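You operate a simulated robot arm through the tools that you are given. There is no shell and no other tool.

You run a simulated robot arm. Do the job below in one go: nothing can be reset, and whatever is moved stays where it is left.

JOB
Wipe the rusty fat tube, then oil a strip along the top of both.
Fine: the two on the rubber mat; all with the white cloth, loaded at the oily felt tray; put it back. A coat counts when it lies all over at full strength: go over it till it gets no stronger. What is to be rubbed or washed off counts as gone when no trace of it is left.

The check looks at the end state, three seconds after you hand in, the way a careful person would. Anything else that was tipped, shoved, dropped, spilled or broken makes it a failure. Flat cloth is picked up by pressing the open fingertips on it (5 to 10 N) and closing them slowly along it; thin cloth reads only 2 to 8 mm in the jaws.

ROBOT AND FRAMES
A 7-joint arm with a two-finger gripper, fixed in place. Base frame: the origin is at the foot of the arm, x ahead of it, y to its left, z up; the work surface is at about z = 0.92. Readings come in m, rad, newtons and seconds.
With the tool pointing down near the work surface it reaches from about 0.34 to 0.72 m from the base axis. Its first joint turns from -1.152 to 1.152 rad. Payload 2.45 kg.
The tool frame sits at the grasp point between the pads (the TCP): z along the fingers, y along the line on which they close. The tips reach 0.026 m beyond it. Largest opening 0.096 m; the body of the gripper starts 0.069 m behind the TCP.
Orientation is that of the tool frame in the base frame, as a unit quaternion [w, x, y, z]. With the fingers straight down and closing along the base's y, the tool's x points along the base's -x, its y along +y and its z along -z.

CONTROLS
- The arm moves only by the tool send_rows. Its argument "increments" is a list of rows, each an object of numbers (a shift or turn left out is 0, a gripper value left out holds the last): "dx", "dy", "dz": the shift along the tool's x, y, z in m; "rx", "ry", "rz": the turn, a rotation vector about the tool's x, y, z in rad; "jaw": the closure in counts, from 0 (fully open) to 255 (shut). In form: [{"dx": .., "dy": .., "dz": .., "rx": .., "ry": .., "rz": .., "jaw": ..}, ...]. A call has 1 to 20 rows; each row is the pose to reach, as a shift and turn from the pose commanded when the call began, along the tool's axes at that moment. Each row takes 0.2 s and may step no farther than 0.05 m and 0.15 rad from the row before; otherwise, or with a gripper value out of range, the whole call is refused. A pose out of reach is approached as far as the arm can. The call stops where the force on the tool passes 40 N (or 10 N more than at its start, if that is more) or the arm is blocked; 0.2 s more then pass. The fingers move at their own pace and stop on an object; they squeeze with about 34 N. The grip force told is the motor's: it shows also when the fingers shut on nothing. Time passes only in rows, and 0.2 s behind the last, so rows that repeat a pose let the fingers close. It gives the time, the measured TCP pose, the force on the tool (base axes), the opening and the grip force at its end, in the units of the frame above (readings bear some noise), with the torque about the TCP (base axes, N m) and any sound that the robot's microphone picked up.
- Cameras (640 x 400 px; columns grow to the right, rows downward): "scene" is fixed at [0.1567, -0.3813, 1.4414]; the picture's right is [0.85, -0.53, 0.00], its down [-0.21, -0.34, -0.92] and it looks along [0.48, 0.78, -0.40] (base axes); focal length 285 px, centre (320, 200). "wrist" rides on the gripper at [0.082, 0.003, -0.098] in the tool frame; the picture's right is [-0.04, 1.00, 0.00], its down [-0.73, -0.03, -0.68] and it looks along [-0.68, -0.03, 0.73] (tool axes); focal length 256 px, centre (320, 200). There is no depth. A picture from a camera that has moved, and an enlarged one, comes with that camera's place and axes in the base frame and with its lens.
- snapshot(camera): a new picture of that camera. No time passes.
- inspect(camera, box): a new picture of the part [left, top, right, bottom] of that camera's present view, enlarged. No time passes.
- job_done(): hands the job in; it is judged then, once.

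Nothing tells you positions but the pictures and the camera data. Unless the task says otherwise, let go and move clear before handing in.

The tools are called by a JSON object that holds its "op" and its "data". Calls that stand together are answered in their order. send_rows: Moves the arm, as the interface text tells. Its arguments: {"type":"object","properties":{"increments":{"type":"array"}},"required":["increments"]} The other tools are called the same way: snapshot (camera) takes a picture; inspect (camera, box) takes an enlarged picture of a part of a camera's view; job_done () hands the job in.

At the start:

```text
clock: 0.0
tool_pos: [0.4869, 0.0777, 1.2722]
tool_rot: [-0.001, 0.0, 1.0, 0.0]
force: [-0.1, 0.0, 0.1]
torque: [-0.02, -0.06, 0.01]
finger_gap: 0.096
grasp_force: 0.0
```

scene: 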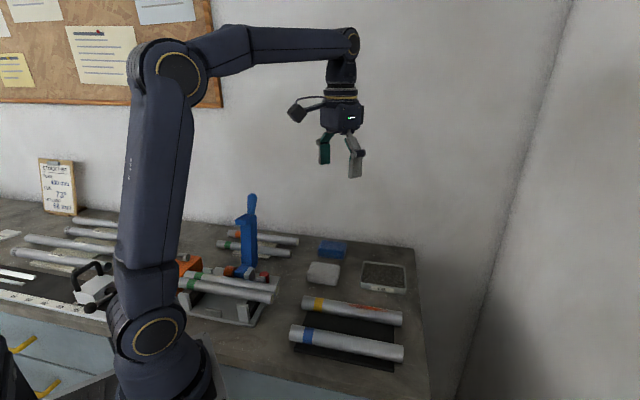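
wrist: 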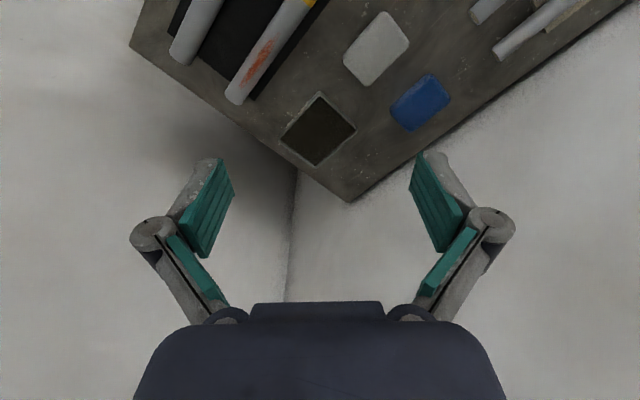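

I see a bench with two tubes on a black rubber mat (one with rust-colored marks), a white cloth/pad, a blue one, and a dark felt tray. I'll look closer first.

{"op": "inspect", "data": {"camera": "scene", "box": [270, 220, 430, 380]}}

{"op": "inspect", "data": {"camera": "scene", "box": [160, 180, 320, 340]}}

{"op": "inspect", "data": {"camera": "wrist", "box": [120, 0, 640, 210]}}

{"op": "inspect", "data": {"camera": "scene", "box": [0, 140, 160, 340]}}

```text
2.50 times, centred on (350, 300) of scene
camera zoom: at [0.1567, -0.3813, 1.4414], right [0.85, -0.53, 0.0], down [-0.21, -0.34, -0.92], along [0.48, 0.78, -0.4], focal length 713 px, centre (245, -50)
```

zoom: 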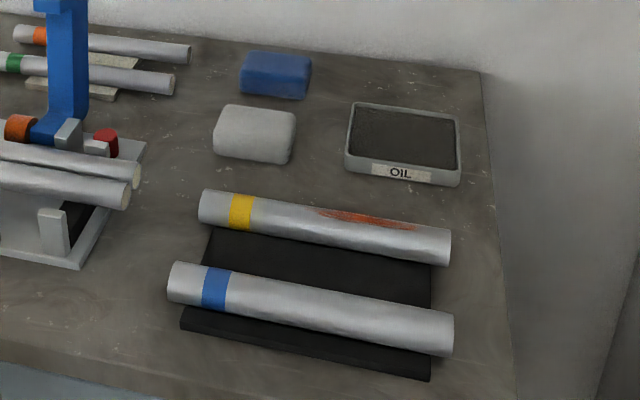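

```text
2.50 times, centred on (240, 260) of scene
camera zoom: at [0.1567, -0.3813, 1.4414], right [0.85, -0.53, 0.0], down [-0.21, -0.34, -0.92], along [0.48, 0.78, -0.4], focal length 713 px, centre (520, 50)
```

zoom: 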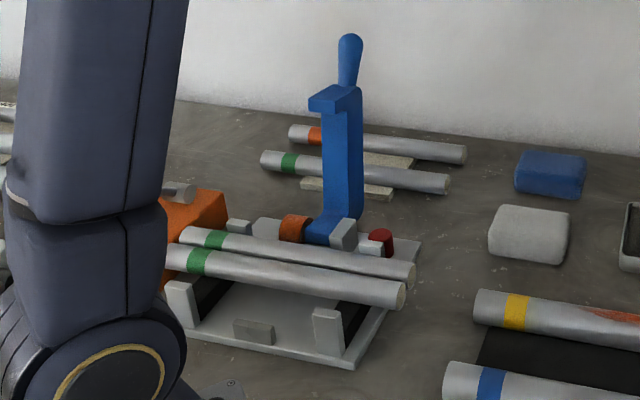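

```text
1.23 times, centred on (380, 105) of wrist
camera zoom: at [0.4064, 0.0829, 1.3706], right [0.04, 1.0, 0.0], down [0.73, -0.03, 0.68], along [0.68, -0.03, -0.73], focal length 315 px, centre (246, 317)
```

zoom: 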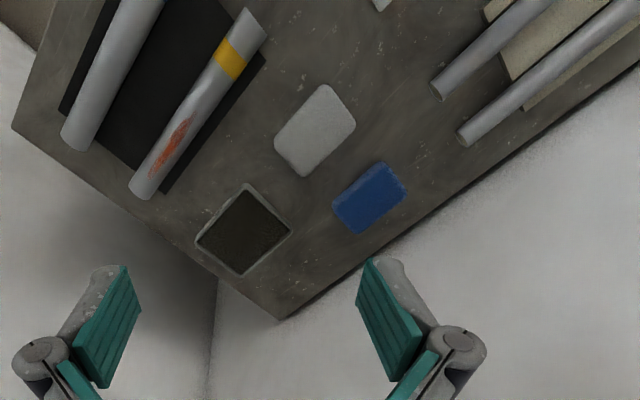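

```text
2.00 times, centred on (80, 240) of scene
camera zoom: at [0.1567, -0.3813, 1.4414], right [0.85, -0.53, 0.0], down [-0.21, -0.34, -0.92], along [0.48, 0.78, -0.4], focal length 570 px, centre (800, 120)
```

zoom: 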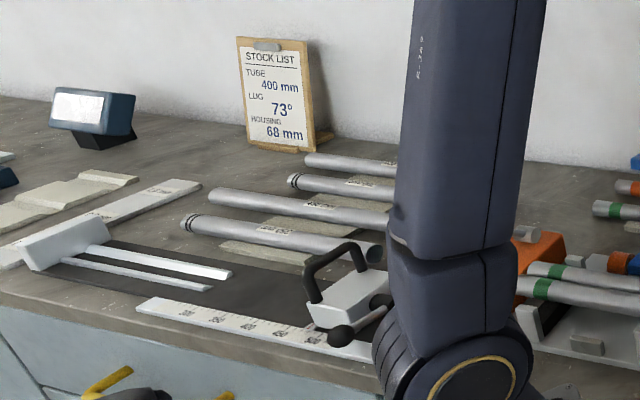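

The white cloth looks like a thick pad near (0.50, 0.16), the oil tray is near (0.64, 0.07), and the tubes run diagonally (about -45°) at about (0.40, 0.08)→(0.56, -0.07) and (0.33, 0.02)→(0.50, -0.13). I'll lower the arm part way for a better wrist view of these.

{"op": "send_rows", "data": {"increments": [{"dx": 0.02, "dy": 0.0, "dz": 0.03}, {"dx": 0.05, "dy": 0.0, "dz": 0.06}, {"dx": 0.08, "dy": 0.0, "dz": 0.09}, {"dx": 0.08, "dy": 0.0, "dz": 0.12}, {"dx": 0.08, "dy": 0.0, "dz": 0.12}]}}

{"op": "snapshot", "data": {"camera": "wrist"}}

```text
clock: 1.2
tool_pos: [0.4081, 0.0786, 1.1504]
tool_rot: [0.0, 0.0, 1.0, 0.0]
force: [0.8, -0.3, 0.0]
torque: [-0.03, -0.05, -0.01]
finger_gap: 0.0962
grasp_force: 0.0
```

```text
taken
camera wrist: at [0.327, 0.0826, 1.2496], right [0.04, 1.0, 0.0], down [0.73, -0.03, 0.68], along [0.68, -0.03, -0.73], focal length 256 px, centre (320, 200)
```

wrist: 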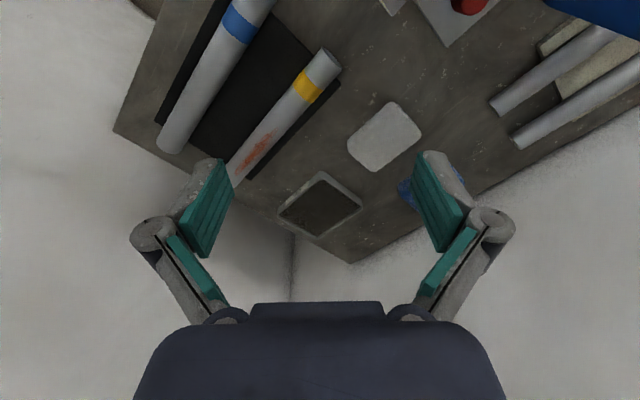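

The pad looks about 0.08 × 0.06 m with its long side parallel to the tubes. I'll turn the tool 45° so that it lines up with the bench, and look again over the tubes.

{"op": "send_rows", "data": {"increments": [{"dx": -0.01, "dy": -0.01, "rz": 0.14}, {"dx": -0.02, "dy": -0.02, "rz": 0.28}, {"dx": -0.03, "dy": -0.03, "rz": 0.42}, {"dx": -0.04, "dy": -0.04, "rz": 0.56}, {"dx": -0.05, "dy": -0.05, "rz": 0.7}, {"dx": -0.05, "dy": -0.05, "rz": 0.785}, {"dx": -0.05, "dy": -0.05, "rz": 0.785}]}}

{"op": "snapshot", "data": {"camera": "wrist"}}

{"op": "inspect", "data": {"camera": "wrist", "box": [160, 0, 480, 200]}}

```text
clock: 2.8
tool_pos: [0.4579, 0.0269, 1.1527]
tool_rot: [0.0, 0.383, 0.924, 0.001]
force: [-0.7, -0.7, 0.1]
torque: [0.0, 0.05, -0.03]
finger_gap: 0.0961
grasp_force: 0.0
```

```text
taken
camera wrist: at [0.4032, 0.0889, 1.2505], right [0.74, 0.68, 0.0], down [0.5, -0.54, 0.68], along [0.46, -0.5, -0.73], focal length 256 px, centre (320, 200)
```

wrist: 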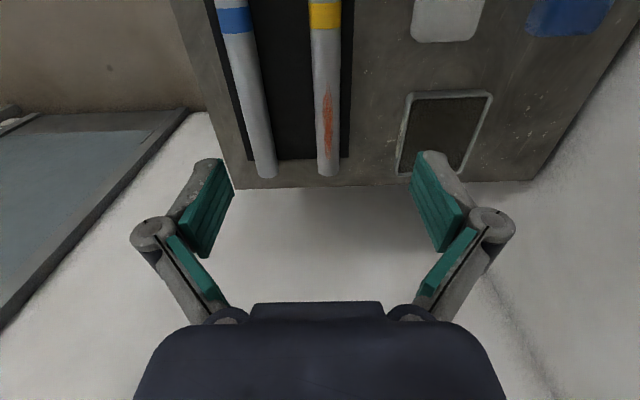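

```text
2.00 times, centred on (320, 100) of wrist
camera zoom: at [0.4032, 0.0889, 1.2505], right [0.74, 0.68, 0.0], down [0.5, -0.54, 0.68], along [0.46, -0.5, -0.73], focal length 512 px, centre (320, 400)
```

zoom: 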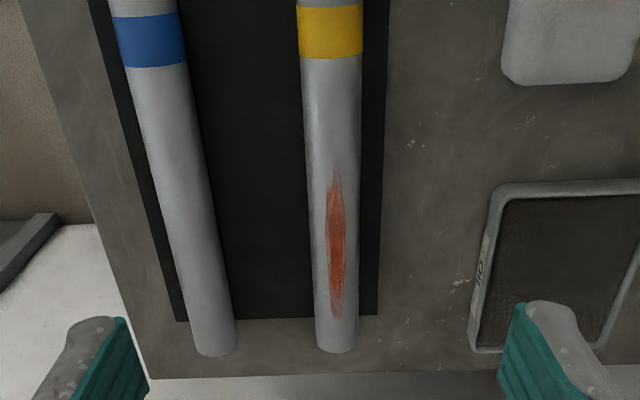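

The tool now lines up with the tubes: rust patch lies along the top of the yellow-banded tube at roughly (0.476, 0.024)→(0.546, -0.049). Next I'll hover over the white cloth to see its thickness and exact edges.

{"op": "send_rows", "data": {"increments": [{"dx": 0.015, "dy": 0.03, "dz": 0.01}, {"dx": 0.03, "dy": 0.06, "dz": 0.03}, {"dx": 0.045, "dy": 0.09, "dz": 0.06}, {"dx": 0.063, "dy": 0.124, "dz": 0.08}, {"dx": 0.063, "dy": 0.124, "dz": 0.09}, {"dx": 0.063, "dy": 0.124, "dz": 0.09}]}}

{"op": "snapshot", "data": {"camera": "wrist"}}

{"op": "inspect", "data": {"camera": "scene", "box": [290, 220, 370, 300]}}

```text
clock: 4.2
tool_pos: [0.5026, 0.1594, 1.0598]
tool_rot: [0.0, 0.383, 0.924, 0.0]
force: [0.4, -1.2, -0.1]
torque: [-0.02, -0.04, 0.01]
finger_gap: 0.0959
grasp_force: 0.0
```

```text
taken
camera wrist: at [0.4468, 0.2209, 1.1587], right [0.73, 0.68, 0.0], down [0.5, -0.54, 0.68], along [0.46, -0.5, -0.73], focal length 256 px, centre (320, 200)
```

wrist: 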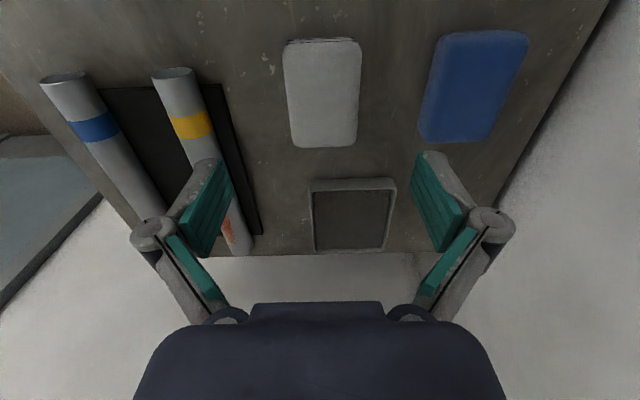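

```text
5.00 times, centred on (330, 260) of scene
camera zoom: at [0.1567, -0.3813, 1.4414], right [0.85, -0.53, 0.0], down [-0.21, -0.34, -0.92], along [0.48, 0.78, -0.4], focal length 1426 px, centre (270, -100)
```

zoom: 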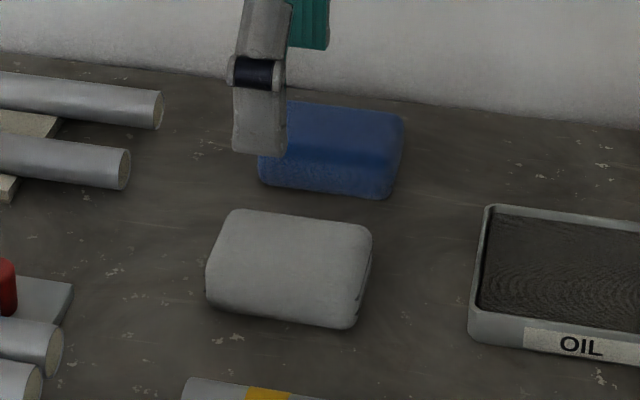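

The white cloth is a thick folded pad (about 0.08 × 0.057 × 0.03 m) centred a few millimetres to the tool's +y side of me. I'll go down over it with the jaws open, tips ending about 12 mm above the bench.

{"op": "send_rows", "data": {"increments": [{"dy": 0.0035, "dz": 0.02}, {"dy": 0.0035, "dz": 0.04}, {"dy": 0.0035, "dz": 0.055}, {"dy": 0.0035, "dz": 0.07}, {"dy": 0.0035, "dz": 0.08}, {"dy": 0.0035, "dz": 0.08}]}}

{"op": "snapshot", "data": {"camera": "wrist"}}

{"op": "inspect", "data": {"camera": "scene", "box": [290, 200, 390, 300]}}

```text
clock: 5.6
tool_pos: [0.502, 0.1628, 0.9817]
tool_rot: [0.0, 0.382, 0.924, -0.001]
force: [0.5, -0.4, 0.2]
torque: [0.02, -0.02, -0.01]
finger_gap: 0.0962
grasp_force: 0.0
```

```text
taken
camera wrist: at [0.4475, 0.2248, 1.0803], right [0.73, 0.68, 0.0], down [0.5, -0.54, 0.68], along [0.46, -0.5, -0.73], focal length 256 px, centre (320, 200)
```

wrist: 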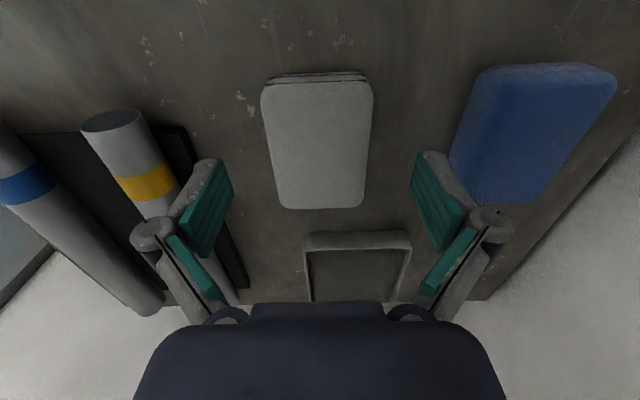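

```text
4.00 times, centred on (340, 250) of scene
camera zoom: at [0.1567, -0.3813, 1.4414], right [0.85, -0.53, 0.0], down [-0.21, -0.34, -0.92], along [0.48, 0.78, -0.4], focal length 1141 px, centre (240, 0)
```

zoom: 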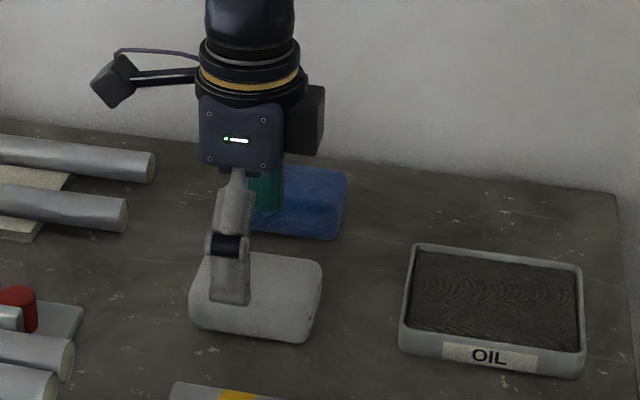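

The pad is centred between the fingers. I'll go down the last 2.4 cm and close the jaws in steps onto its sides.

{"op": "send_rows", "data": {"increments": [{"dx": -0.002, "dz": 0.012}, {"dx": -0.003, "dz": 0.02}, {"dx": -0.003, "dz": 0.024}, {"dx": -0.003, "dz": 0.024}, {"dx": -0.003, "dz": 0.024, "jaw": 60}, {"dx": -0.003, "dz": 0.024, "jaw": 90}, {"dx": -0.003, "dz": 0.024, "jaw": 110}, {"dx": -0.003, "dz": 0.024, "jaw": 125}, {"dx": -0.003, "dz": 0.024, "jaw": 125}]}}

{"op": "snapshot", "data": {"camera": "wrist"}}

```text
clock: 7.6
tool_pos: [0.5051, 0.1609, 0.9568]
tool_rot: [0.0, 0.383, 0.924, 0.0]
force: [-1.7, -0.9, 3.1]
torque: [0.02, 0.05, 0.05]
finger_gap: 0.0589
grasp_force: 34.0
```

```text
taken
camera wrist: at [0.4503, 0.2217, 1.0562], right [0.73, 0.68, 0.0], down [0.5, -0.54, 0.68], along [0.46, -0.5, -0.73], focal length 256 px, centre (320, 200)
```

wrist: 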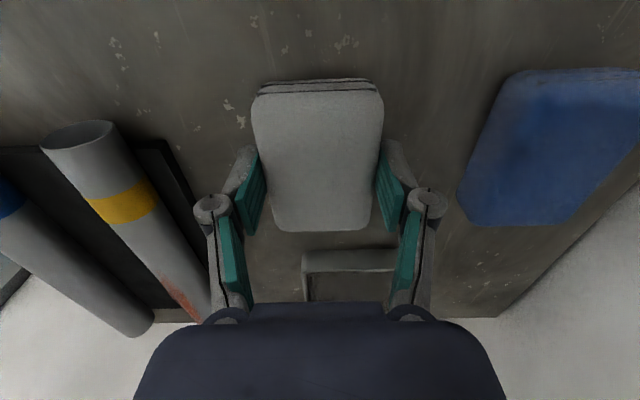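

The pad is gripped firmly (59 mm gap, 34 N). I'll lift it straight up to check it comes along.

{"op": "send_rows", "data": {"increments": [{"dz": -0.01, "jaw": 140}, {"dz": -0.03, "jaw": 140}, {"dz": -0.05, "jaw": 140}, {"dz": -0.08, "jaw": 140}, {"dz": -0.08, "jaw": 140}]}}

{"op": "snapshot", "data": {"camera": "wrist"}}

{"op": "inspect", "data": {"camera": "scene", "box": [290, 200, 390, 300]}}

```text
clock: 8.8
tool_pos: [0.5034, 0.1613, 1.0386]
tool_rot: [0.0, 0.383, 0.924, 0.0]
force: [0.3, -0.4, -0.1]
torque: [0.01, 0.03, 0.0]
finger_gap: 0.0589
grasp_force: 34.0
```

```text
taken
camera wrist: at [0.4492, 0.2224, 1.1369], right [0.73, 0.68, 0.0], down [0.5, -0.54, 0.68], along [0.46, -0.5, -0.73], focal length 256 px, centre (320, 200)
```

wrist: 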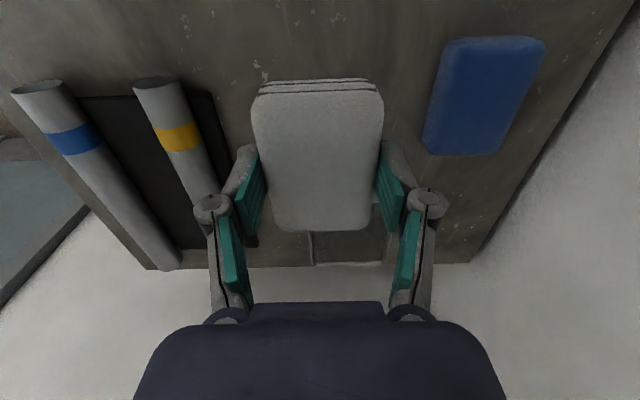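

```text
4.00 times, centred on (340, 250) of scene
camera zoom: at [0.1567, -0.3813, 1.4414], right [0.85, -0.53, 0.0], down [-0.21, -0.34, -0.92], along [0.48, 0.78, -0.4], focal length 1141 px, centre (240, 0)
```

zoom: 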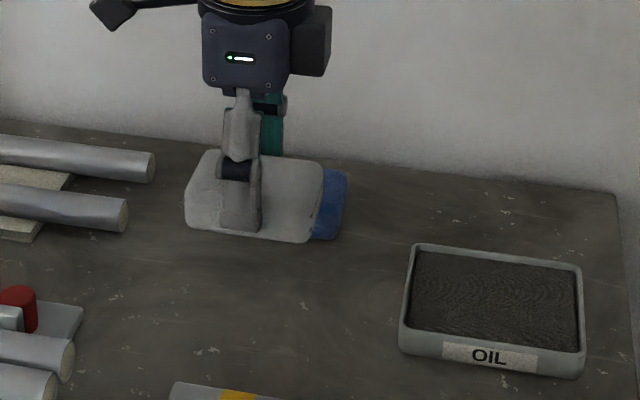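

The pad came up cleanly. I'll carry it over to the rusty tube, hovering with the pad's underside still about 4–5 cm above it.

{"op": "send_rows", "data": {"increments": [{"dx": -0.02, "dy": -0.02}, {"dx": -0.05, "dy": -0.05}, {"dx": -0.08, "dy": -0.08}, {"dx": -0.105, "dy": -0.107}, {"dx": -0.1166, "dy": -0.1189}, {"dx": -0.1166, "dy": -0.1189}]}}

{"op": "snapshot", "data": {"camera": "wrist"}}

{"op": "inspect", "data": {"camera": "scene", "box": [270, 220, 430, 380]}}

```text
clock: 10.2
tool_pos: [0.5037, -0.0053, 1.0382]
tool_rot: [0.0, 0.382, 0.924, 0.0]
force: [0.3, -0.3, -0.8]
torque: [0.01, 0.01, -0.02]
finger_gap: 0.059
grasp_force: 34.0
```

```text
taken
camera wrist: at [0.4486, 0.0553, 1.1368], right [0.73, 0.68, 0.0], down [0.5, -0.54, 0.68], along [0.46, -0.5, -0.73], focal length 256 px, centre (320, 200)
```

wrist: 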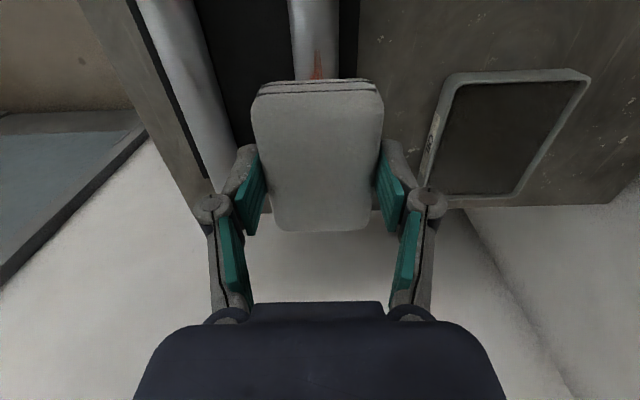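

```text
2.50 times, centred on (350, 300) of scene
camera zoom: at [0.1567, -0.3814, 1.4414], right [0.85, -0.53, 0.0], down [-0.21, -0.34, -0.92], along [0.48, 0.78, -0.4], focal length 713 px, centre (245, -50)
```

zoom: 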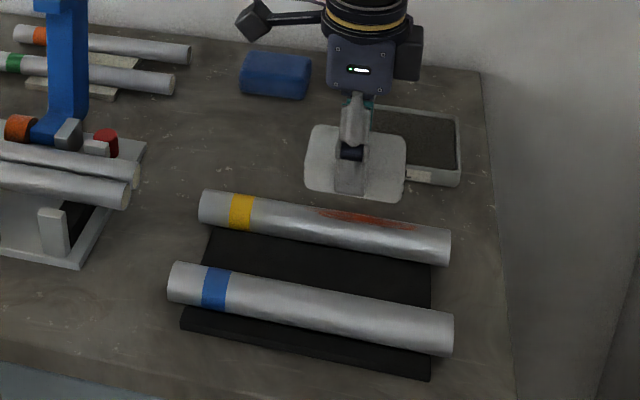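

Tube axis sits about 2 mm to the -y side of my tool; I'll correct and go down towards first contact in small steps.

{"op": "send_rows", "data": {"increments": [{"dy": -0.002, "dz": 0.015}, {"dy": -0.002, "dz": 0.03}, {"dy": -0.002, "dz": 0.038}, {"dy": -0.002, "dz": 0.041}, {"dy": -0.002, "dz": 0.042}]}}

{"op": "inspect", "data": {"camera": "scene", "box": [310, 240, 410, 340]}}

```text
clock: 11.4
tool_pos: [0.5027, -0.0064, 0.9962]
tool_rot: [-0.001, 0.383, 0.924, 0.0]
force: [0.3, -0.6, 0.3]
torque: [-0.01, 0.05, -0.02]
finger_gap: 0.0589
grasp_force: 33.8
```

```text
4.00 times, centred on (360, 290) of scene
camera zoom: at [0.1567, -0.3813, 1.4414], right [0.85, -0.53, 0.0], down [-0.21, -0.34, -0.92], along [0.48, 0.78, -0.4], focal length 1141 px, centre (160, -160)
```

zoom: 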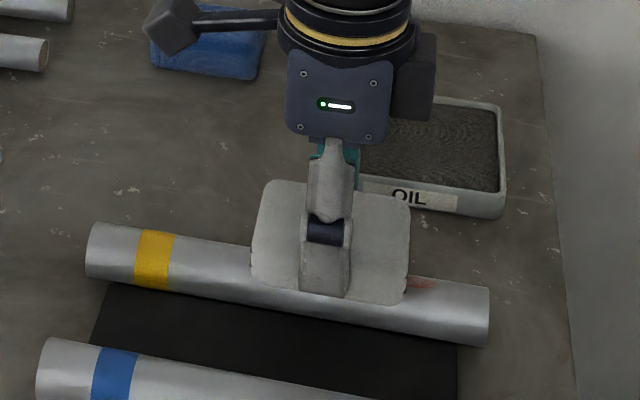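

Still no contact at TCP z = 0.996; I'll feel downward a few millimetres.

{"op": "send_rows", "data": {"increments": [{"dz": 0.001}, {"dz": 0.002}, {"dz": 0.003}, {"dz": 0.003}]}}

```text
clock: 12.4
tool_pos: [0.5017, -0.0057, 0.9938]
tool_rot: [0.0, 0.383, 0.924, 0.0]
force: [-1.0, -0.1, 0.1]
torque: [0.0, -0.02, -0.01]
finger_gap: 0.0588
grasp_force: 33.9
```

{"op": "send_rows", "data": {"increments": [{"dz": 0.001}, {"dz": 0.002}, {"dz": 0.003}, {"dz": 0.003}]}}

```text
clock: 13.4
tool_pos: [0.5031, -0.0066, 0.9916]
tool_rot: [0.002, 0.383, 0.924, 0.0]
force: [-4.1, -0.3, 31.7]
torque: [0.12, 0.36, -0.02]
finger_gap: 0.0591
grasp_force: 34.1
```

Firm contact (32 N) at TCP z ≈ 0.9916, a bit more than I want. I'll ease up about 1.5 mm.

{"op": "send_rows", "data": {"increments": [{"dz": -0.001}, {"dz": -0.0015}]}}

```text
clock: 14.0
tool_pos: [0.502, -0.0076, 0.9915]
tool_rot: [0.001, 0.383, 0.924, 0.0]
force: [4.0, -2.8, 17.0]
torque: [-0.07, -0.19, 0.01]
finger_gap: 0.059
grasp_force: 34.1
```

About 10 N per mm, so I'll lighten to ~10 N and make gentle strokes along the tube over the rust.

{"op": "send_rows", "data": {"increments": [{"dz": -0.0006}, {"dx": -0.01, "dz": -0.0006}, {"dx": -0.02, "dz": -0.0006}, {"dx": -0.03, "dz": -0.0006}, {"dx": -0.04, "dz": -0.0006}, {"dx": -0.03, "dz": -0.0006}, {"dx": -0.02, "dz": -0.0006}, {"dx": -0.01, "dz": -0.0006}, {"dx": 0.0, "dz": -0.0006}, {"dx": 0.01, "dz": -0.0006}, {"dx": 0.02, "dz": -0.0006}, {"dx": 0.01, "dz": -0.0006}, {"dx": 0.0, "dz": -0.0006}]}}

{"op": "inspect", "data": {"camera": "scene", "box": [290, 240, 430, 380]}}

{"op": "snapshot", "data": {"camera": "wrist"}}

```text
clock: 16.8
tool_pos: [0.5022, -0.0088, 0.9918]
tool_rot: [0.0, 0.382, 0.924, 0.0]
force: [-1.0, 0.2, -0.8]
torque: [0.04, -0.01, 0.02]
finger_gap: 0.0588
grasp_force: 34.3
```

```text
2.86 times, centred on (360, 310) of scene
camera zoom: at [0.1567, -0.3813, 1.4414], right [0.85, -0.53, 0.0], down [-0.21, -0.34, -0.92], along [0.48, 0.78, -0.4], focal length 815 px, centre (206, -114)
```

zoom: 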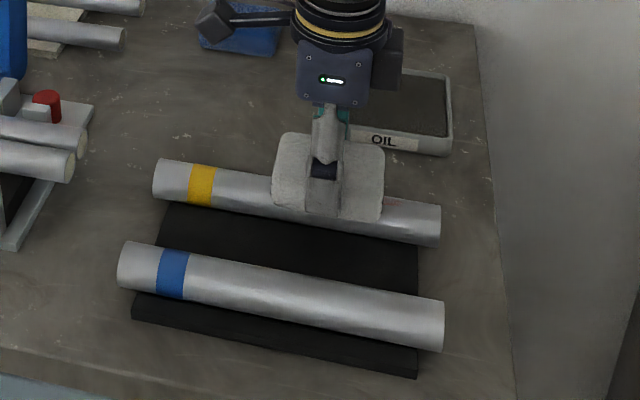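

```text
taken
camera wrist: at [0.4475, 0.0536, 1.0909], right [0.73, 0.68, 0.0], down [0.5, -0.54, 0.68], along [0.46, -0.5, -0.73], focal length 256 px, centre (320, 200)
```

wrist: 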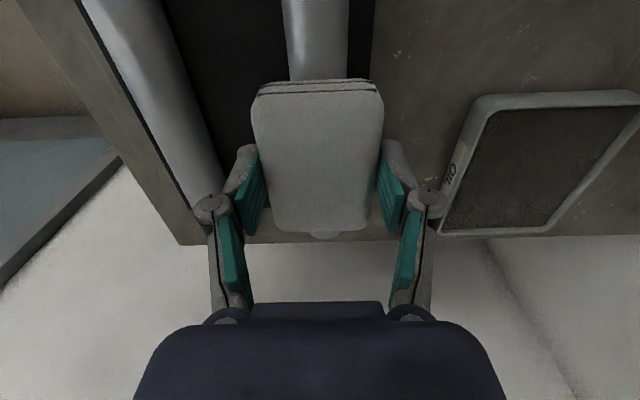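

Contact was lost by the end of the strokes but the rust already looks fainter. I'll press a bit more and do more strokes, then lift and look.

{"op": "send_rows", "data": {"increments": [{"dz": 0.0006}, {"dz": 0.001}, {"dz": 0.001}]}}

```text
clock: 17.6
tool_pos: [0.503, -0.0084, 0.9912]
tool_rot: [0.0, 0.382, 0.924, 0.0]
force: [-1.5, -2.4, 6.8]
torque: [0.02, 0.1, -0.03]
finger_gap: 0.0592
grasp_force: 33.8
```

{"op": "send_rows", "data": {"increments": [{"dx": -0.01, "dz": 0.0004}, {"dx": -0.02, "dz": 0.0004}, {"dx": -0.03, "dz": 0.0004}, {"dx": -0.04, "dz": 0.0004}, {"dx": -0.05, "dz": 0.0004}, {"dx": -0.04, "dz": 0.0004}, {"dx": -0.03, "dz": 0.0004}, {"dx": -0.02, "dz": 0.0004}, {"dx": -0.01, "dz": 0.0004}, {"dx": 0.0, "dz": 0.0004}, {"dx": 0.01, "dz": 0.0004}, {"dx": 0.02, "dz": 0.0004}, {"dx": 0.03, "dz": 0.0004}, {"dx": 0.02, "dz": 0.0004}, {"dx": 0.01, "dz": 0.0004}, {"dx": 0.0, "dz": 0.0004}]}}

```text
clock: 20.6
tool_pos: [0.4836, 0.012, 0.9902]
tool_rot: [-0.006, 0.379, 0.925, 0.002]
force: [-3.7, 1.9, 10.8]
torque: [-0.08, -0.03, 0.02]
finger_gap: 0.0588
grasp_force: 34.7
stopped in row 15: the force on the tool passed its limit at 41 N (the readings are from after the stop); the commanded pose is now the measured one
```

The force limit tripped near the end of the strokes, so I'll look before moving.

{"op": "inspect", "data": {"camera": "scene", "box": [290, 240, 430, 380]}}

{"op": "snapshot", "data": {"camera": "wrist"}}

```text
2.86 times, centred on (360, 310) of scene
camera zoom: at [0.1564, -0.3813, 1.4414], right [0.85, -0.53, 0.0], down [-0.21, -0.34, -0.92], along [0.48, 0.78, -0.4], focal length 815 px, centre (206, -114)
```

zoom: 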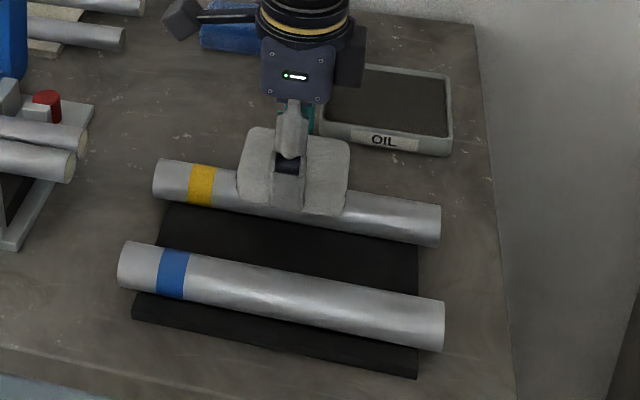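

```text
taken
camera wrist: at [0.4294, 0.0725, 1.0899], right [0.73, 0.68, 0.0], down [0.51, -0.54, 0.67], along [0.46, -0.49, -0.74], focal length 256 px, centre (320, 200)
```

wrist: 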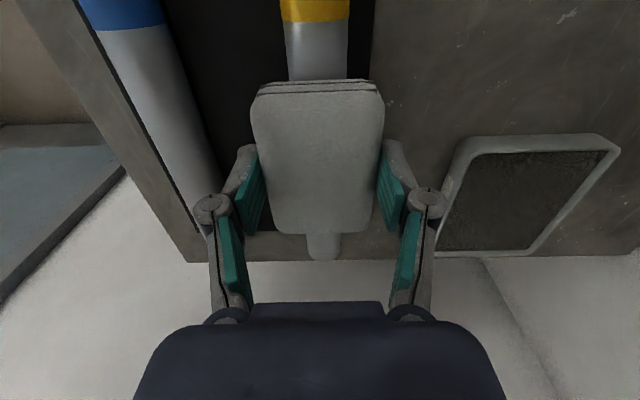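

The tubes haven't moved and the rust appears wiped where visible. I'll lift, correct the small tilt, and back off to inspect the tube.

{"op": "send_rows", "data": {"increments": [{"dz": -0.01}, {"dz": -0.03, "ry": -0.0126, "rz": 0.008}, {"dz": -0.06, "ry": -0.0126, "rz": 0.008}, {"dx": 0.03, "dz": -0.09, "ry": -0.0126, "rz": 0.008}, {"dx": 0.05, "dy": 0.03, "dz": -0.09, "ry": -0.0126, "rz": 0.008}, {"dx": 0.05, "dy": 0.06, "dz": -0.09, "ry": -0.0126, "rz": 0.008}, {"dx": 0.05, "dy": 0.09, "dz": -0.09, "ry": -0.0126, "rz": 0.008}, {"dx": 0.05, "dy": 0.09, "dz": -0.09, "ry": -0.0126, "rz": 0.008}]}}

{"op": "snapshot", "data": {"camera": "wrist"}}

{"op": "inspect", "data": {"camera": "scene", "box": [330, 280, 420, 340]}}

{"op": "inspect", "data": {"camera": "scene", "box": [290, 240, 430, 380]}}

```text
clock: 22.4
tool_pos: [0.5137, 0.1102, 1.0795]
tool_rot: [-0.001, 0.383, 0.924, -0.001]
force: [-0.9, -0.1, -0.1]
torque: [0.0, 0.0, 0.02]
finger_gap: 0.0588
grasp_force: 34.6
```

```text
taken
camera wrist: at [0.4594, 0.172, 1.1783], right [0.74, 0.68, 0.0], down [0.5, -0.54, 0.68], along [0.46, -0.5, -0.73], focal length 256 px, centre (320, 200)
```

wrist: 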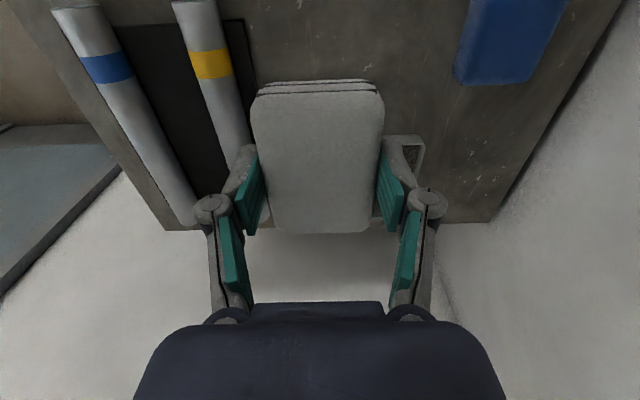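

```text
6.67 times, centred on (375, 310) of scene
camera zoom: at [0.1567, -0.3813, 1.4414], right [0.85, -0.53, 0.0], down [-0.21, -0.34, -0.92], along [0.48, 0.78, -0.4], focal length 1901 px, centre (-47, -533)
```

zoom: 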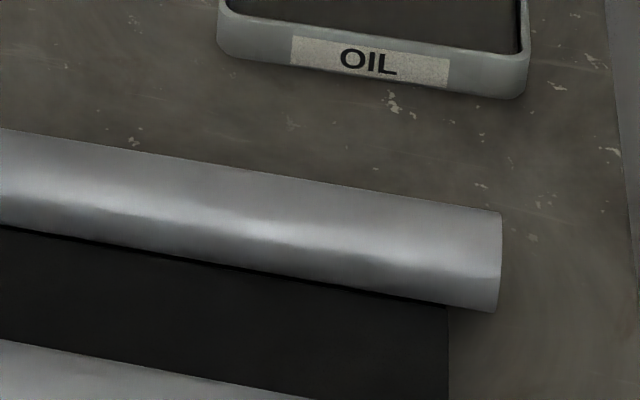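

```text
2.86 times, centred on (360, 310) of scene
camera zoom: at [0.1567, -0.3813, 1.4414], right [0.85, -0.53, 0.0], down [-0.21, -0.34, -0.92], along [0.48, 0.78, -0.4], focal length 815 px, centre (206, -114)
```

zoom: 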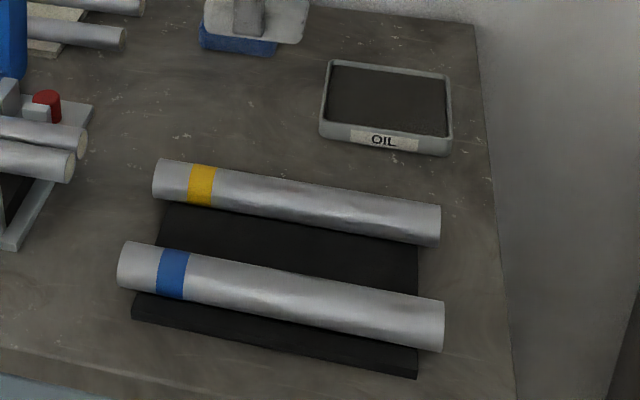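

No trace of rust is visible from the scene camera. I'll move forward along the tube to check from above with the wrist camera too.

{"op": "send_rows", "data": {"increments": [{"dx": -0.03}, {"dx": -0.06, "dy": -0.01}, {"dx": -0.09, "dy": -0.02}, {"dx": -0.12, "dy": -0.02}, {"dx": -0.12, "dy": -0.02}]}}

{"op": "snapshot", "data": {"camera": "wrist"}}

{"op": "inspect", "data": {"camera": "wrist", "box": [130, 0, 290, 150]}}

```text
clock: 23.6
tool_pos: [0.583, 0.0117, 1.0784]
tool_rot: [-0.001, 0.385, 0.923, -0.001]
force: [0.5, 0.6, -0.9]
torque: [0.0, -0.02, -0.01]
finger_gap: 0.059
grasp_force: 33.5
```

```text
taken
camera wrist: at [0.529, 0.0726, 1.1772], right [0.74, 0.68, 0.0], down [0.5, -0.54, 0.68], along [0.46, -0.5, -0.73], focal length 256 px, centre (320, 200)
```

wrist: 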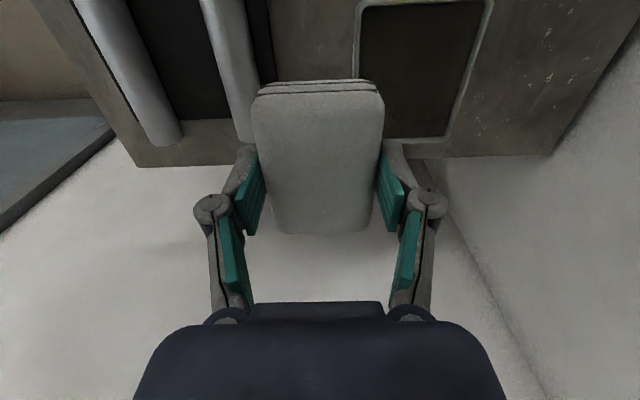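

```text
2.67 times, centred on (210, 75) of wrist
camera zoom: at [0.529, 0.0726, 1.1772], right [0.74, 0.68, 0.0], down [0.5, -0.54, 0.68], along [0.46, -0.5, -0.73], focal length 683 px, centre (613, 533)
```

zoom: 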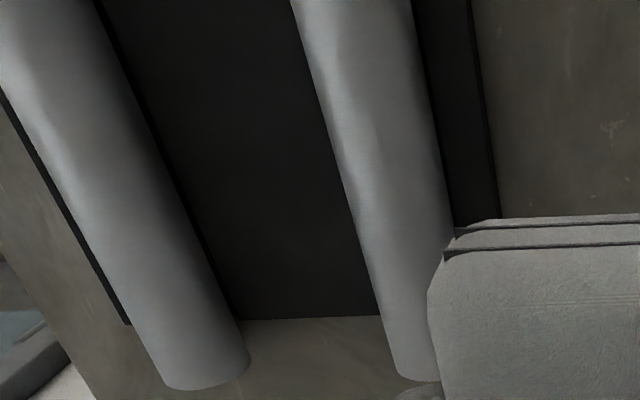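

{"op": "send_rows", "data": {"increments": [{"dx": 0.025}, {"dx": 0.05}, {"dx": 0.05}]}}

{"op": "inspect", "data": {"camera": "wrist", "box": [130, 0, 290, 150]}}

{"op": "inspect", "data": {"camera": "scene", "box": [290, 280, 420, 340]}}

```text
clock: 24.4
tool_pos: [0.5466, 0.0465, 1.0785]
tool_rot: [-0.001, 0.383, 0.924, -0.001]
force: [-0.6, 0.2, -1.1]
torque: [0.01, -0.04, 0.03]
finger_gap: 0.0593
grasp_force: 33.8
```

```text
2.67 times, centred on (210, 75) of wrist
camera zoom: at [0.4928, 0.1084, 1.1777], right [0.74, 0.68, 0.0], down [0.5, -0.54, 0.68], along [0.46, -0.5, -0.73], focal length 683 px, centre (613, 533)
```

zoom: 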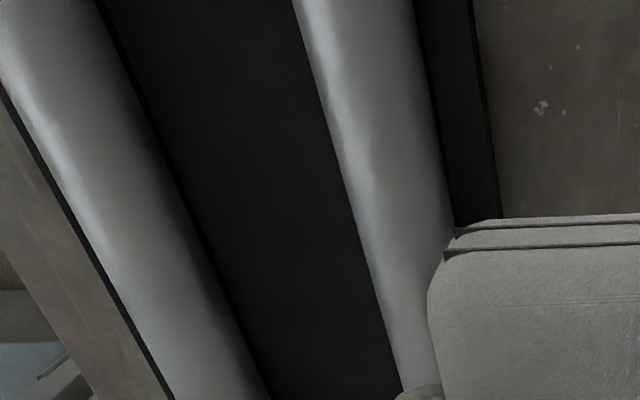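

```text
4.92 times, centred on (355, 310) of scene
camera zoom: at [0.1567, -0.3813, 1.4414], right [0.85, -0.53, 0.0], down [-0.21, -0.34, -0.92], along [0.48, 0.78, -0.4], focal length 1404 px, centre (148, -342)
```

zoom: 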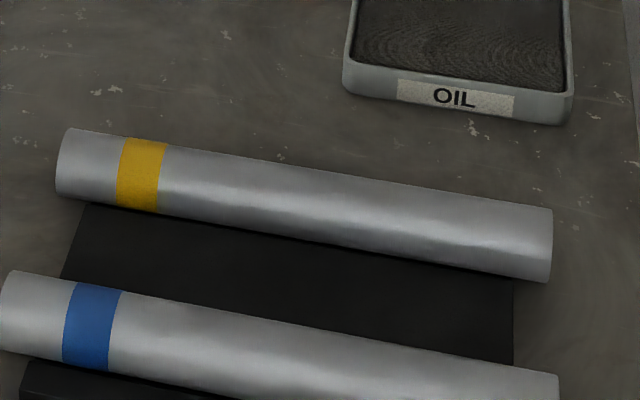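

The rust is gone from all the views I can get. Now I'll carry the pad over the oil tray (centre about (0.640, 0.070)).

{"op": "send_rows", "data": {"increments": [{"dx": -0.015, "dy": 0.025}, {"dx": -0.03, "dy": 0.05}, {"dx": -0.045, "dy": 0.075}, {"dx": -0.0496, "dy": 0.0816}, {"dx": -0.0496, "dy": 0.0816, "dz": 0.03}, {"dx": -0.0496, "dy": 0.0816, "dz": 0.055}, {"dx": -0.0496, "dy": 0.0816, "dz": 0.07}, {"dx": -0.0496, "dy": 0.0816, "dz": 0.07}]}}

{"op": "snapshot", "data": {"camera": "wrist"}}

{"op": "inspect", "data": {"camera": "scene", "box": [320, 220, 440, 320]}}

```text
clock: 26.2
tool_pos: [0.6402, 0.0682, 1.0096]
tool_rot: [-0.001, 0.384, 0.923, -0.001]
force: [-1.1, -0.7, 0.1]
torque: [-0.04, 0.0, 0.05]
finger_gap: 0.059
grasp_force: 34.0
```

```text
taken
camera wrist: at [0.5858, 0.1304, 1.1083], right [0.74, 0.68, 0.0], down [0.5, -0.54, 0.68], along [0.46, -0.5, -0.73], focal length 256 px, centre (320, 200)
```

wrist: 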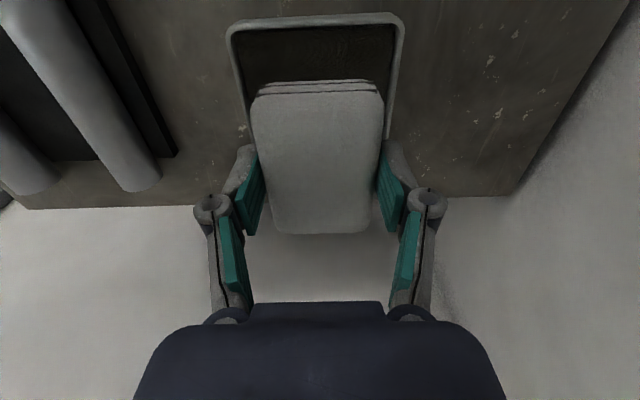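

```text
4.00 times, centred on (380, 270) of scene
camera zoom: at [0.1567, -0.3813, 1.4414], right [0.85, -0.53, 0.0], down [-0.21, -0.34, -0.92], along [0.48, 0.78, -0.4], focal length 1141 px, centre (80, -80)
```

zoom: 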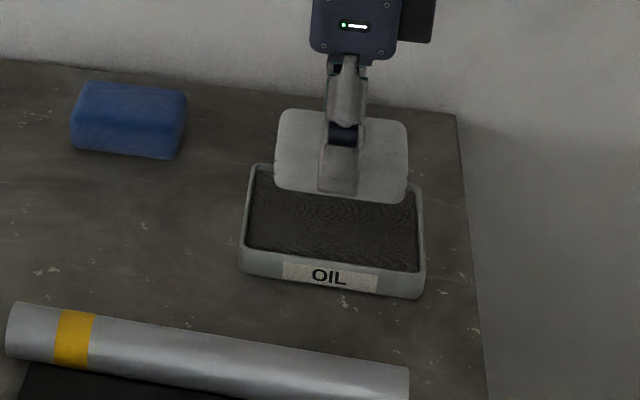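

Well centred over the tray. I'll descend to just above the felt, then feel for contact.

{"op": "send_rows", "data": {"increments": [{"dx": -0.002, "dy": -0.002, "dz": 0.01}, {"dx": -0.002, "dy": -0.002, "dz": 0.02}, {"dx": -0.002, "dy": -0.002, "dz": 0.03}, {"dx": -0.002, "dy": -0.002, "dz": 0.034}, {"dx": -0.002, "dy": -0.002, "dz": 0.034}]}}

{"op": "inspect", "data": {"camera": "scene", "box": [320, 220, 440, 320]}}

```text
clock: 27.4
tool_pos: [0.64, 0.0662, 0.9761]
tool_rot: [0.0, 0.384, 0.923, -0.001]
force: [-1.1, -0.1, 4.1]
torque: [0.18, 0.04, 0.09]
finger_gap: 0.0588
grasp_force: 33.9
```

```text
4.00 times, centred on (380, 270) of scene
camera zoom: at [0.1566, -0.3814, 1.4414], right [0.85, -0.53, 0.0], down [-0.21, -0.34, -0.92], along [0.48, 0.78, -0.4], focal length 1141 px, centre (80, -80)
```

zoom: 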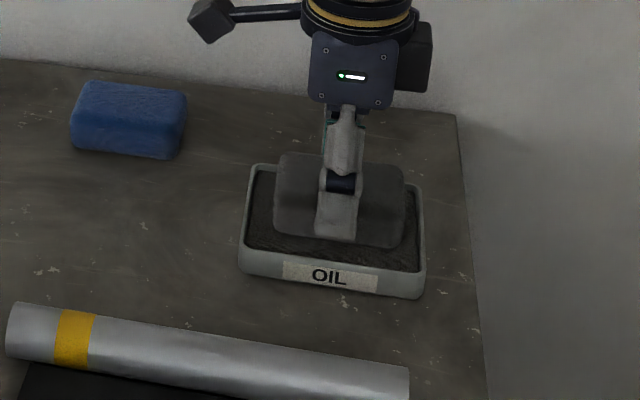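

The pad is on the felt (4 N) and has turned dark, so it is taking oil. I'll press slightly more and hold for a second.

{"op": "send_rows", "data": {"increments": [{"dz": 0.0005}, {"dz": 0.0005}, {"dz": 0.0005}, {"dz": 0.0005}, {"dz": 0.0005}, {"dz": 0.0005}]}}

{"op": "inspect", "data": {"camera": "scene", "box": [320, 220, 440, 320]}}

{"op": "snapshot", "data": {"camera": "wrist"}}

```text
clock: 28.8
tool_pos: [0.6405, 0.0659, 0.9749]
tool_rot: [0.0, 0.383, 0.924, -0.001]
force: [0.3, -0.6, 5.3]
torque: [0.29, 0.07, 0.01]
finger_gap: 0.0587
grasp_force: 34.3
```

```text
4.00 times, centred on (380, 270) of scene
camera zoom: at [0.1566, -0.3814, 1.4414], right [0.85, -0.53, 0.0], down [-0.21, -0.34, -0.92], along [0.48, 0.78, -0.4], focal length 1141 px, centre (80, -80)
```

zoom: 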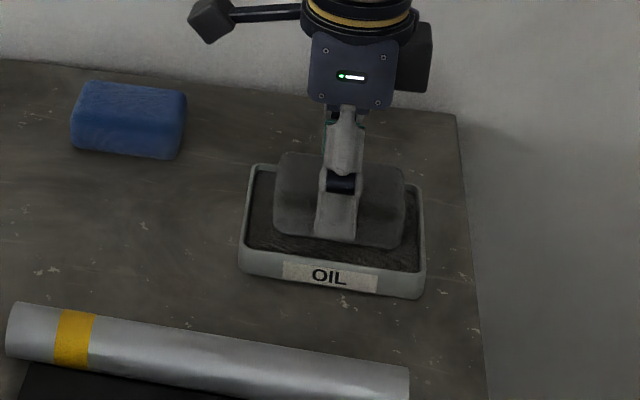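

```text
taken
camera wrist: at [0.5859, 0.1281, 1.0738], right [0.74, 0.68, 0.0], down [0.5, -0.54, 0.68], along [0.46, -0.5, -0.73], focal length 256 px, centre (320, 200)
```

wrist: 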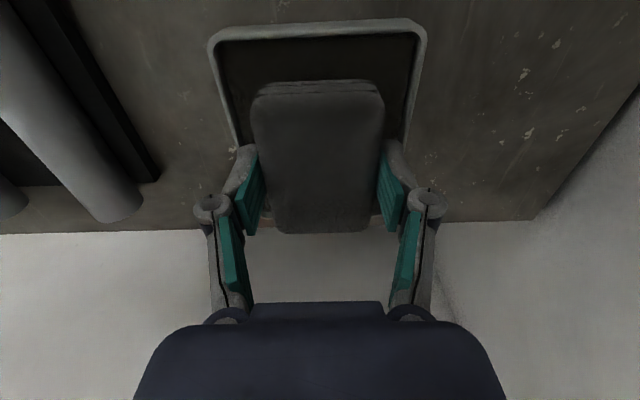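

The pad is fully dark with oil. I'll lift gently, pause so nothing drips, and carry it to the rusty (yellow-band) tube.

{"op": "send_rows", "data": {"increments": [{"dz": -0.005}, {"dz": -0.015}, {"dz": -0.03}, {"dz": -0.05}, {"dz": -0.05}, {"dx": 0.01, "dy": -0.03, "dz": -0.05}, {"dx": 0.02, "dy": -0.06, "dz": -0.05}, {"dx": 0.03, "dy": -0.09, "dz": -0.05}, {"dx": 0.04, "dy": -0.12, "dz": -0.05}, {"dx": 0.045, "dy": -0.15, "dz": -0.05}, {"dx": 0.045, "dy": -0.15, "dz": -0.05}]}}

{"op": "snapshot", "data": {"camera": "wrist"}}

{"op": "inspect", "data": {"camera": "scene", "box": [290, 220, 430, 340]}}

```text
clock: 31.2
tool_pos: [0.502, -0.0079, 1.0247]
tool_rot: [-0.001, 0.384, 0.923, -0.001]
force: [-0.4, 0.2, -0.5]
torque: [0.0, 0.0, 0.0]
finger_gap: 0.0588
grasp_force: 34.0
```

```text
taken
camera wrist: at [0.4476, 0.0528, 1.1245], right [0.74, 0.68, 0.0], down [0.5, -0.54, 0.68], along [0.46, -0.5, -0.73], focal length 256 px, centre (320, 200)
```

wrist: 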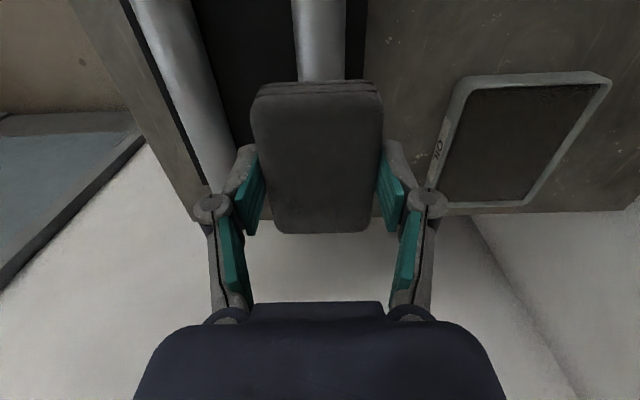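

```text
3.33 times, centred on (360, 280) of scene
camera zoom: at [0.1567, -0.3814, 1.4414], right [0.85, -0.53, 0.0], down [-0.21, -0.34, -0.92], along [0.48, 0.78, -0.4], focal length 951 px, centre (187, -67)
```

zoom: 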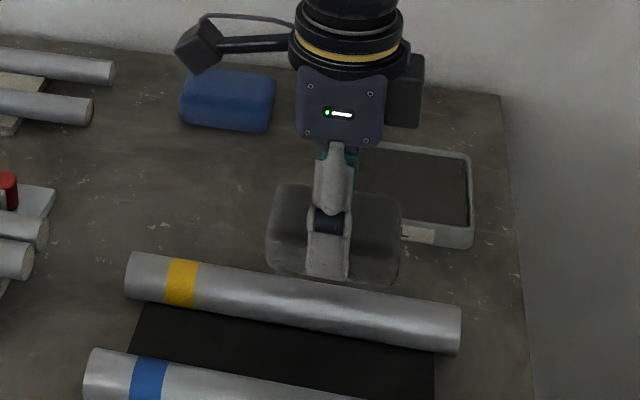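

Aligned over the tube centreline. Going down to light contact at mid-tube.

{"op": "send_rows", "data": {"increments": [{"dz": 0.015}, {"dz": 0.025}, {"dz": 0.03}, {"dz": 0.032}, {"dz": 0.0332}, {"dz": 0.0332}]}}

```text
clock: 32.6
tool_pos: [0.5031, -0.0092, 0.9924]
tool_rot: [-0.001, 0.385, 0.923, -0.001]
force: [0.0, 0.6, -0.1]
torque: [0.02, -0.02, 0.0]
finger_gap: 0.0587
grasp_force: 34.4
```

{"op": "send_rows", "data": {"increments": [{"dz": 0.0005}, {"dz": 0.001}, {"dz": 0.001}]}}

```text
clock: 33.4
tool_pos: [0.5016, -0.007, 0.9921]
tool_rot: [0.0, 0.385, 0.923, -0.001]
force: [-0.5, 0.5, -0.5]
torque: [0.01, 0.0, -0.02]
finger_gap: 0.0588
grasp_force: 34.0
```

{"op": "send_rows", "data": {"increments": [{"dz": 0.0005}, {"dz": 0.001}, {"dz": 0.001}]}}

```text
clock: 34.2
tool_pos: [0.5014, -0.0088, 0.9913]
tool_rot: [-0.001, 0.384, 0.924, -0.002]
force: [0.2, 0.4, -0.8]
torque: [0.01, 0.02, -0.01]
finger_gap: 0.0589
grasp_force: 33.8
```

{"op": "send_rows", "data": {"increments": [{"dz": 0.0005}, {"dz": 0.001}, {"dz": 0.001}]}}

```text
clock: 35.0
tool_pos: [0.5028, -0.0079, 0.9906]
tool_rot: [0.0, 0.385, 0.923, -0.001]
force: [-1.5, 0.6, 12.0]
torque: [0.38, 0.41, 0.03]
finger_gap: 0.0588
grasp_force: 34.1
```

Contact (12 N), but the torque says only the pad's near edge is touching, so the pad has pitched slightly in the grip. I'll back off a hair and tilt the tool a little about its y axis to bring the pad flush.

{"op": "send_rows", "data": {"increments": [{"dz": -0.001, "ry": 0.005}, {"dz": -0.001, "ry": 0.01}, {"dz": -0.0005, "ry": 0.01}, {"dz": -0.0005, "ry": 0.01}]}}

```text
clock: 36.0
tool_pos: [0.5023, -0.007, 0.9899]
tool_rot: [-0.005, 0.384, 0.923, 0.0]
force: [-1.2, -1.6, 9.3]
torque: [-0.33, -0.3, -0.07]
finger_gap: 0.0589
grasp_force: 33.9
```

Now the far edge carries the load, so the flush angle is halfway. I'll tilt back half.

{"op": "send_rows", "data": {"increments": [{"dz": -0.0003, "ry": -0.003}, {"dz": -0.0003, "ry": -0.005}, {"dz": 0.0, "ry": -0.005}, {"dz": 0.0, "ry": -0.005}]}}

```text
clock: 37.0
tool_pos: [0.5022, -0.0072, 0.9889]
tool_rot: [-0.003, 0.383, 0.924, 0.0]
force: [0.1, 2.0, 8.0]
torque: [0.21, 0.13, -0.03]
finger_gap: 0.059
grasp_force: 34.0
```

Load is now well inside the pad (8 N). I'll make a first slow oiling stroke towards the yellow-band end, compensating for the small pitch, then check.

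{"op": "send_rows", "data": {"increments": [{"dx": 0.01, "dz": 5e-05}, {"dx": 0.02, "dz": 0.0001}, {"dx": 0.03, "dz": 0.00015}, {"dx": 0.04, "dz": 0.0002}, {"dx": 0.05, "dz": 0.00025}, {"dx": 0.06, "dz": 0.0003}]}}

{"op": "inspect", "data": {"camera": "scene", "box": [290, 240, 430, 380]}}

```text
clock: 38.4
tool_pos: [0.4586, 0.0339, 0.9899]
tool_rot: [-0.004, 0.383, 0.924, -0.003]
force: [1.5, -2.2, 3.2]
torque: [-0.12, -0.15, 0.04]
finger_gap: 0.0588
grasp_force: 33.6
```

```text
2.86 times, centred on (360, 310) of scene
camera zoom: at [0.1567, -0.3814, 1.4414], right [0.85, -0.53, 0.0], down [-0.21, -0.34, -0.92], along [0.48, 0.78, -0.4], focal length 815 px, centre (206, -114)
```

zoom: 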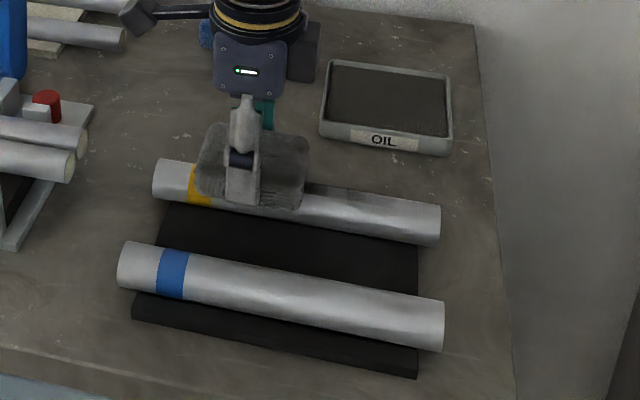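

A dark oil strip is appearing on the tube. Continuing the stroke to the yellow-band end.

{"op": "send_rows", "data": {"increments": [{"dx": 0.01, "dz": 0.0003}, {"dx": 0.02, "dz": 0.0004}, {"dx": 0.03, "dz": 0.0005}, {"dx": 0.04, "dz": 0.0006}, {"dx": 0.045, "dz": 0.0006}]}}

{"op": "inspect", "data": {"camera": "scene", "box": [290, 240, 430, 380]}}

```text
clock: 39.6
tool_pos: [0.4278, 0.0663, 0.9897]
tool_rot: [-0.001, 0.384, 0.923, 0.0]
force: [7.5, -6.2, 20.6]
torque: [-0.07, -0.07, 0.01]
finger_gap: 0.0589
grasp_force: 33.9
```

```text
2.86 times, centred on (360, 310) of scene
camera zoom: at [0.1566, -0.3816, 1.4413], right [0.85, -0.53, 0.0], down [-0.21, -0.34, -0.92], along [0.48, 0.78, -0.4], focal length 815 px, centre (206, -114)
```

zoom: 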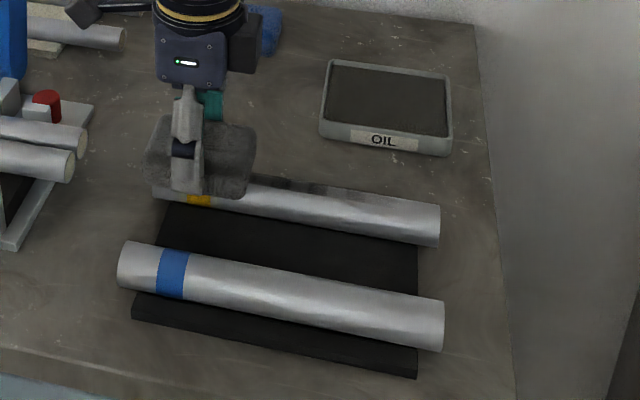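

Reached the end at 20 N. I'll lighten a bit and stroke back towards the far end.

{"op": "send_rows", "data": {"increments": [{"dx": 0.0, "dz": -0.0005}, {"dx": -0.012, "dz": -0.0006}, {"dx": -0.024, "dz": -0.0007}, {"dx": -0.036, "dz": -0.0007}, {"dx": -0.048, "dz": -0.0007}, {"dx": -0.06, "dz": -0.0008}, {"dx": -0.072, "dz": -0.0009}, {"dx": -0.084, "dz": -0.0009}]}}

{"op": "inspect", "data": {"camera": "scene", "box": [290, 240, 430, 380]}}

```text
clock: 41.4
tool_pos: [0.4878, 0.0064, 0.9892]
tool_rot: [-0.003, 0.384, 0.923, -0.001]
force: [0.8, 0.1, -0.3]
torque: [-0.01, -0.05, 0.0]
finger_gap: 0.0589
grasp_force: 33.7
```

```text
2.86 times, centred on (360, 310) of scene
camera zoom: at [0.1567, -0.3813, 1.4414], right [0.85, -0.53, 0.0], down [-0.21, -0.34, -0.92], along [0.48, 0.78, -0.4], focal length 815 px, centre (206, -114)
```

zoom: 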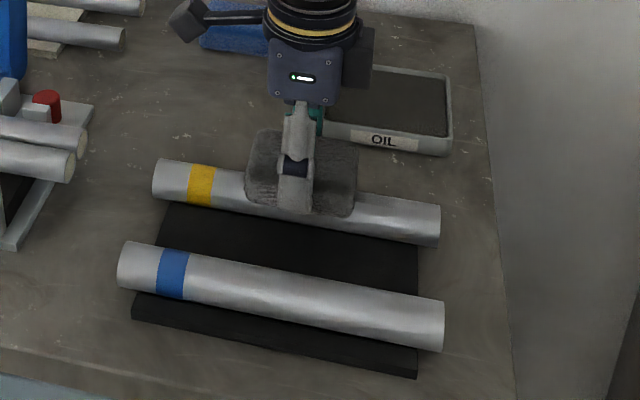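

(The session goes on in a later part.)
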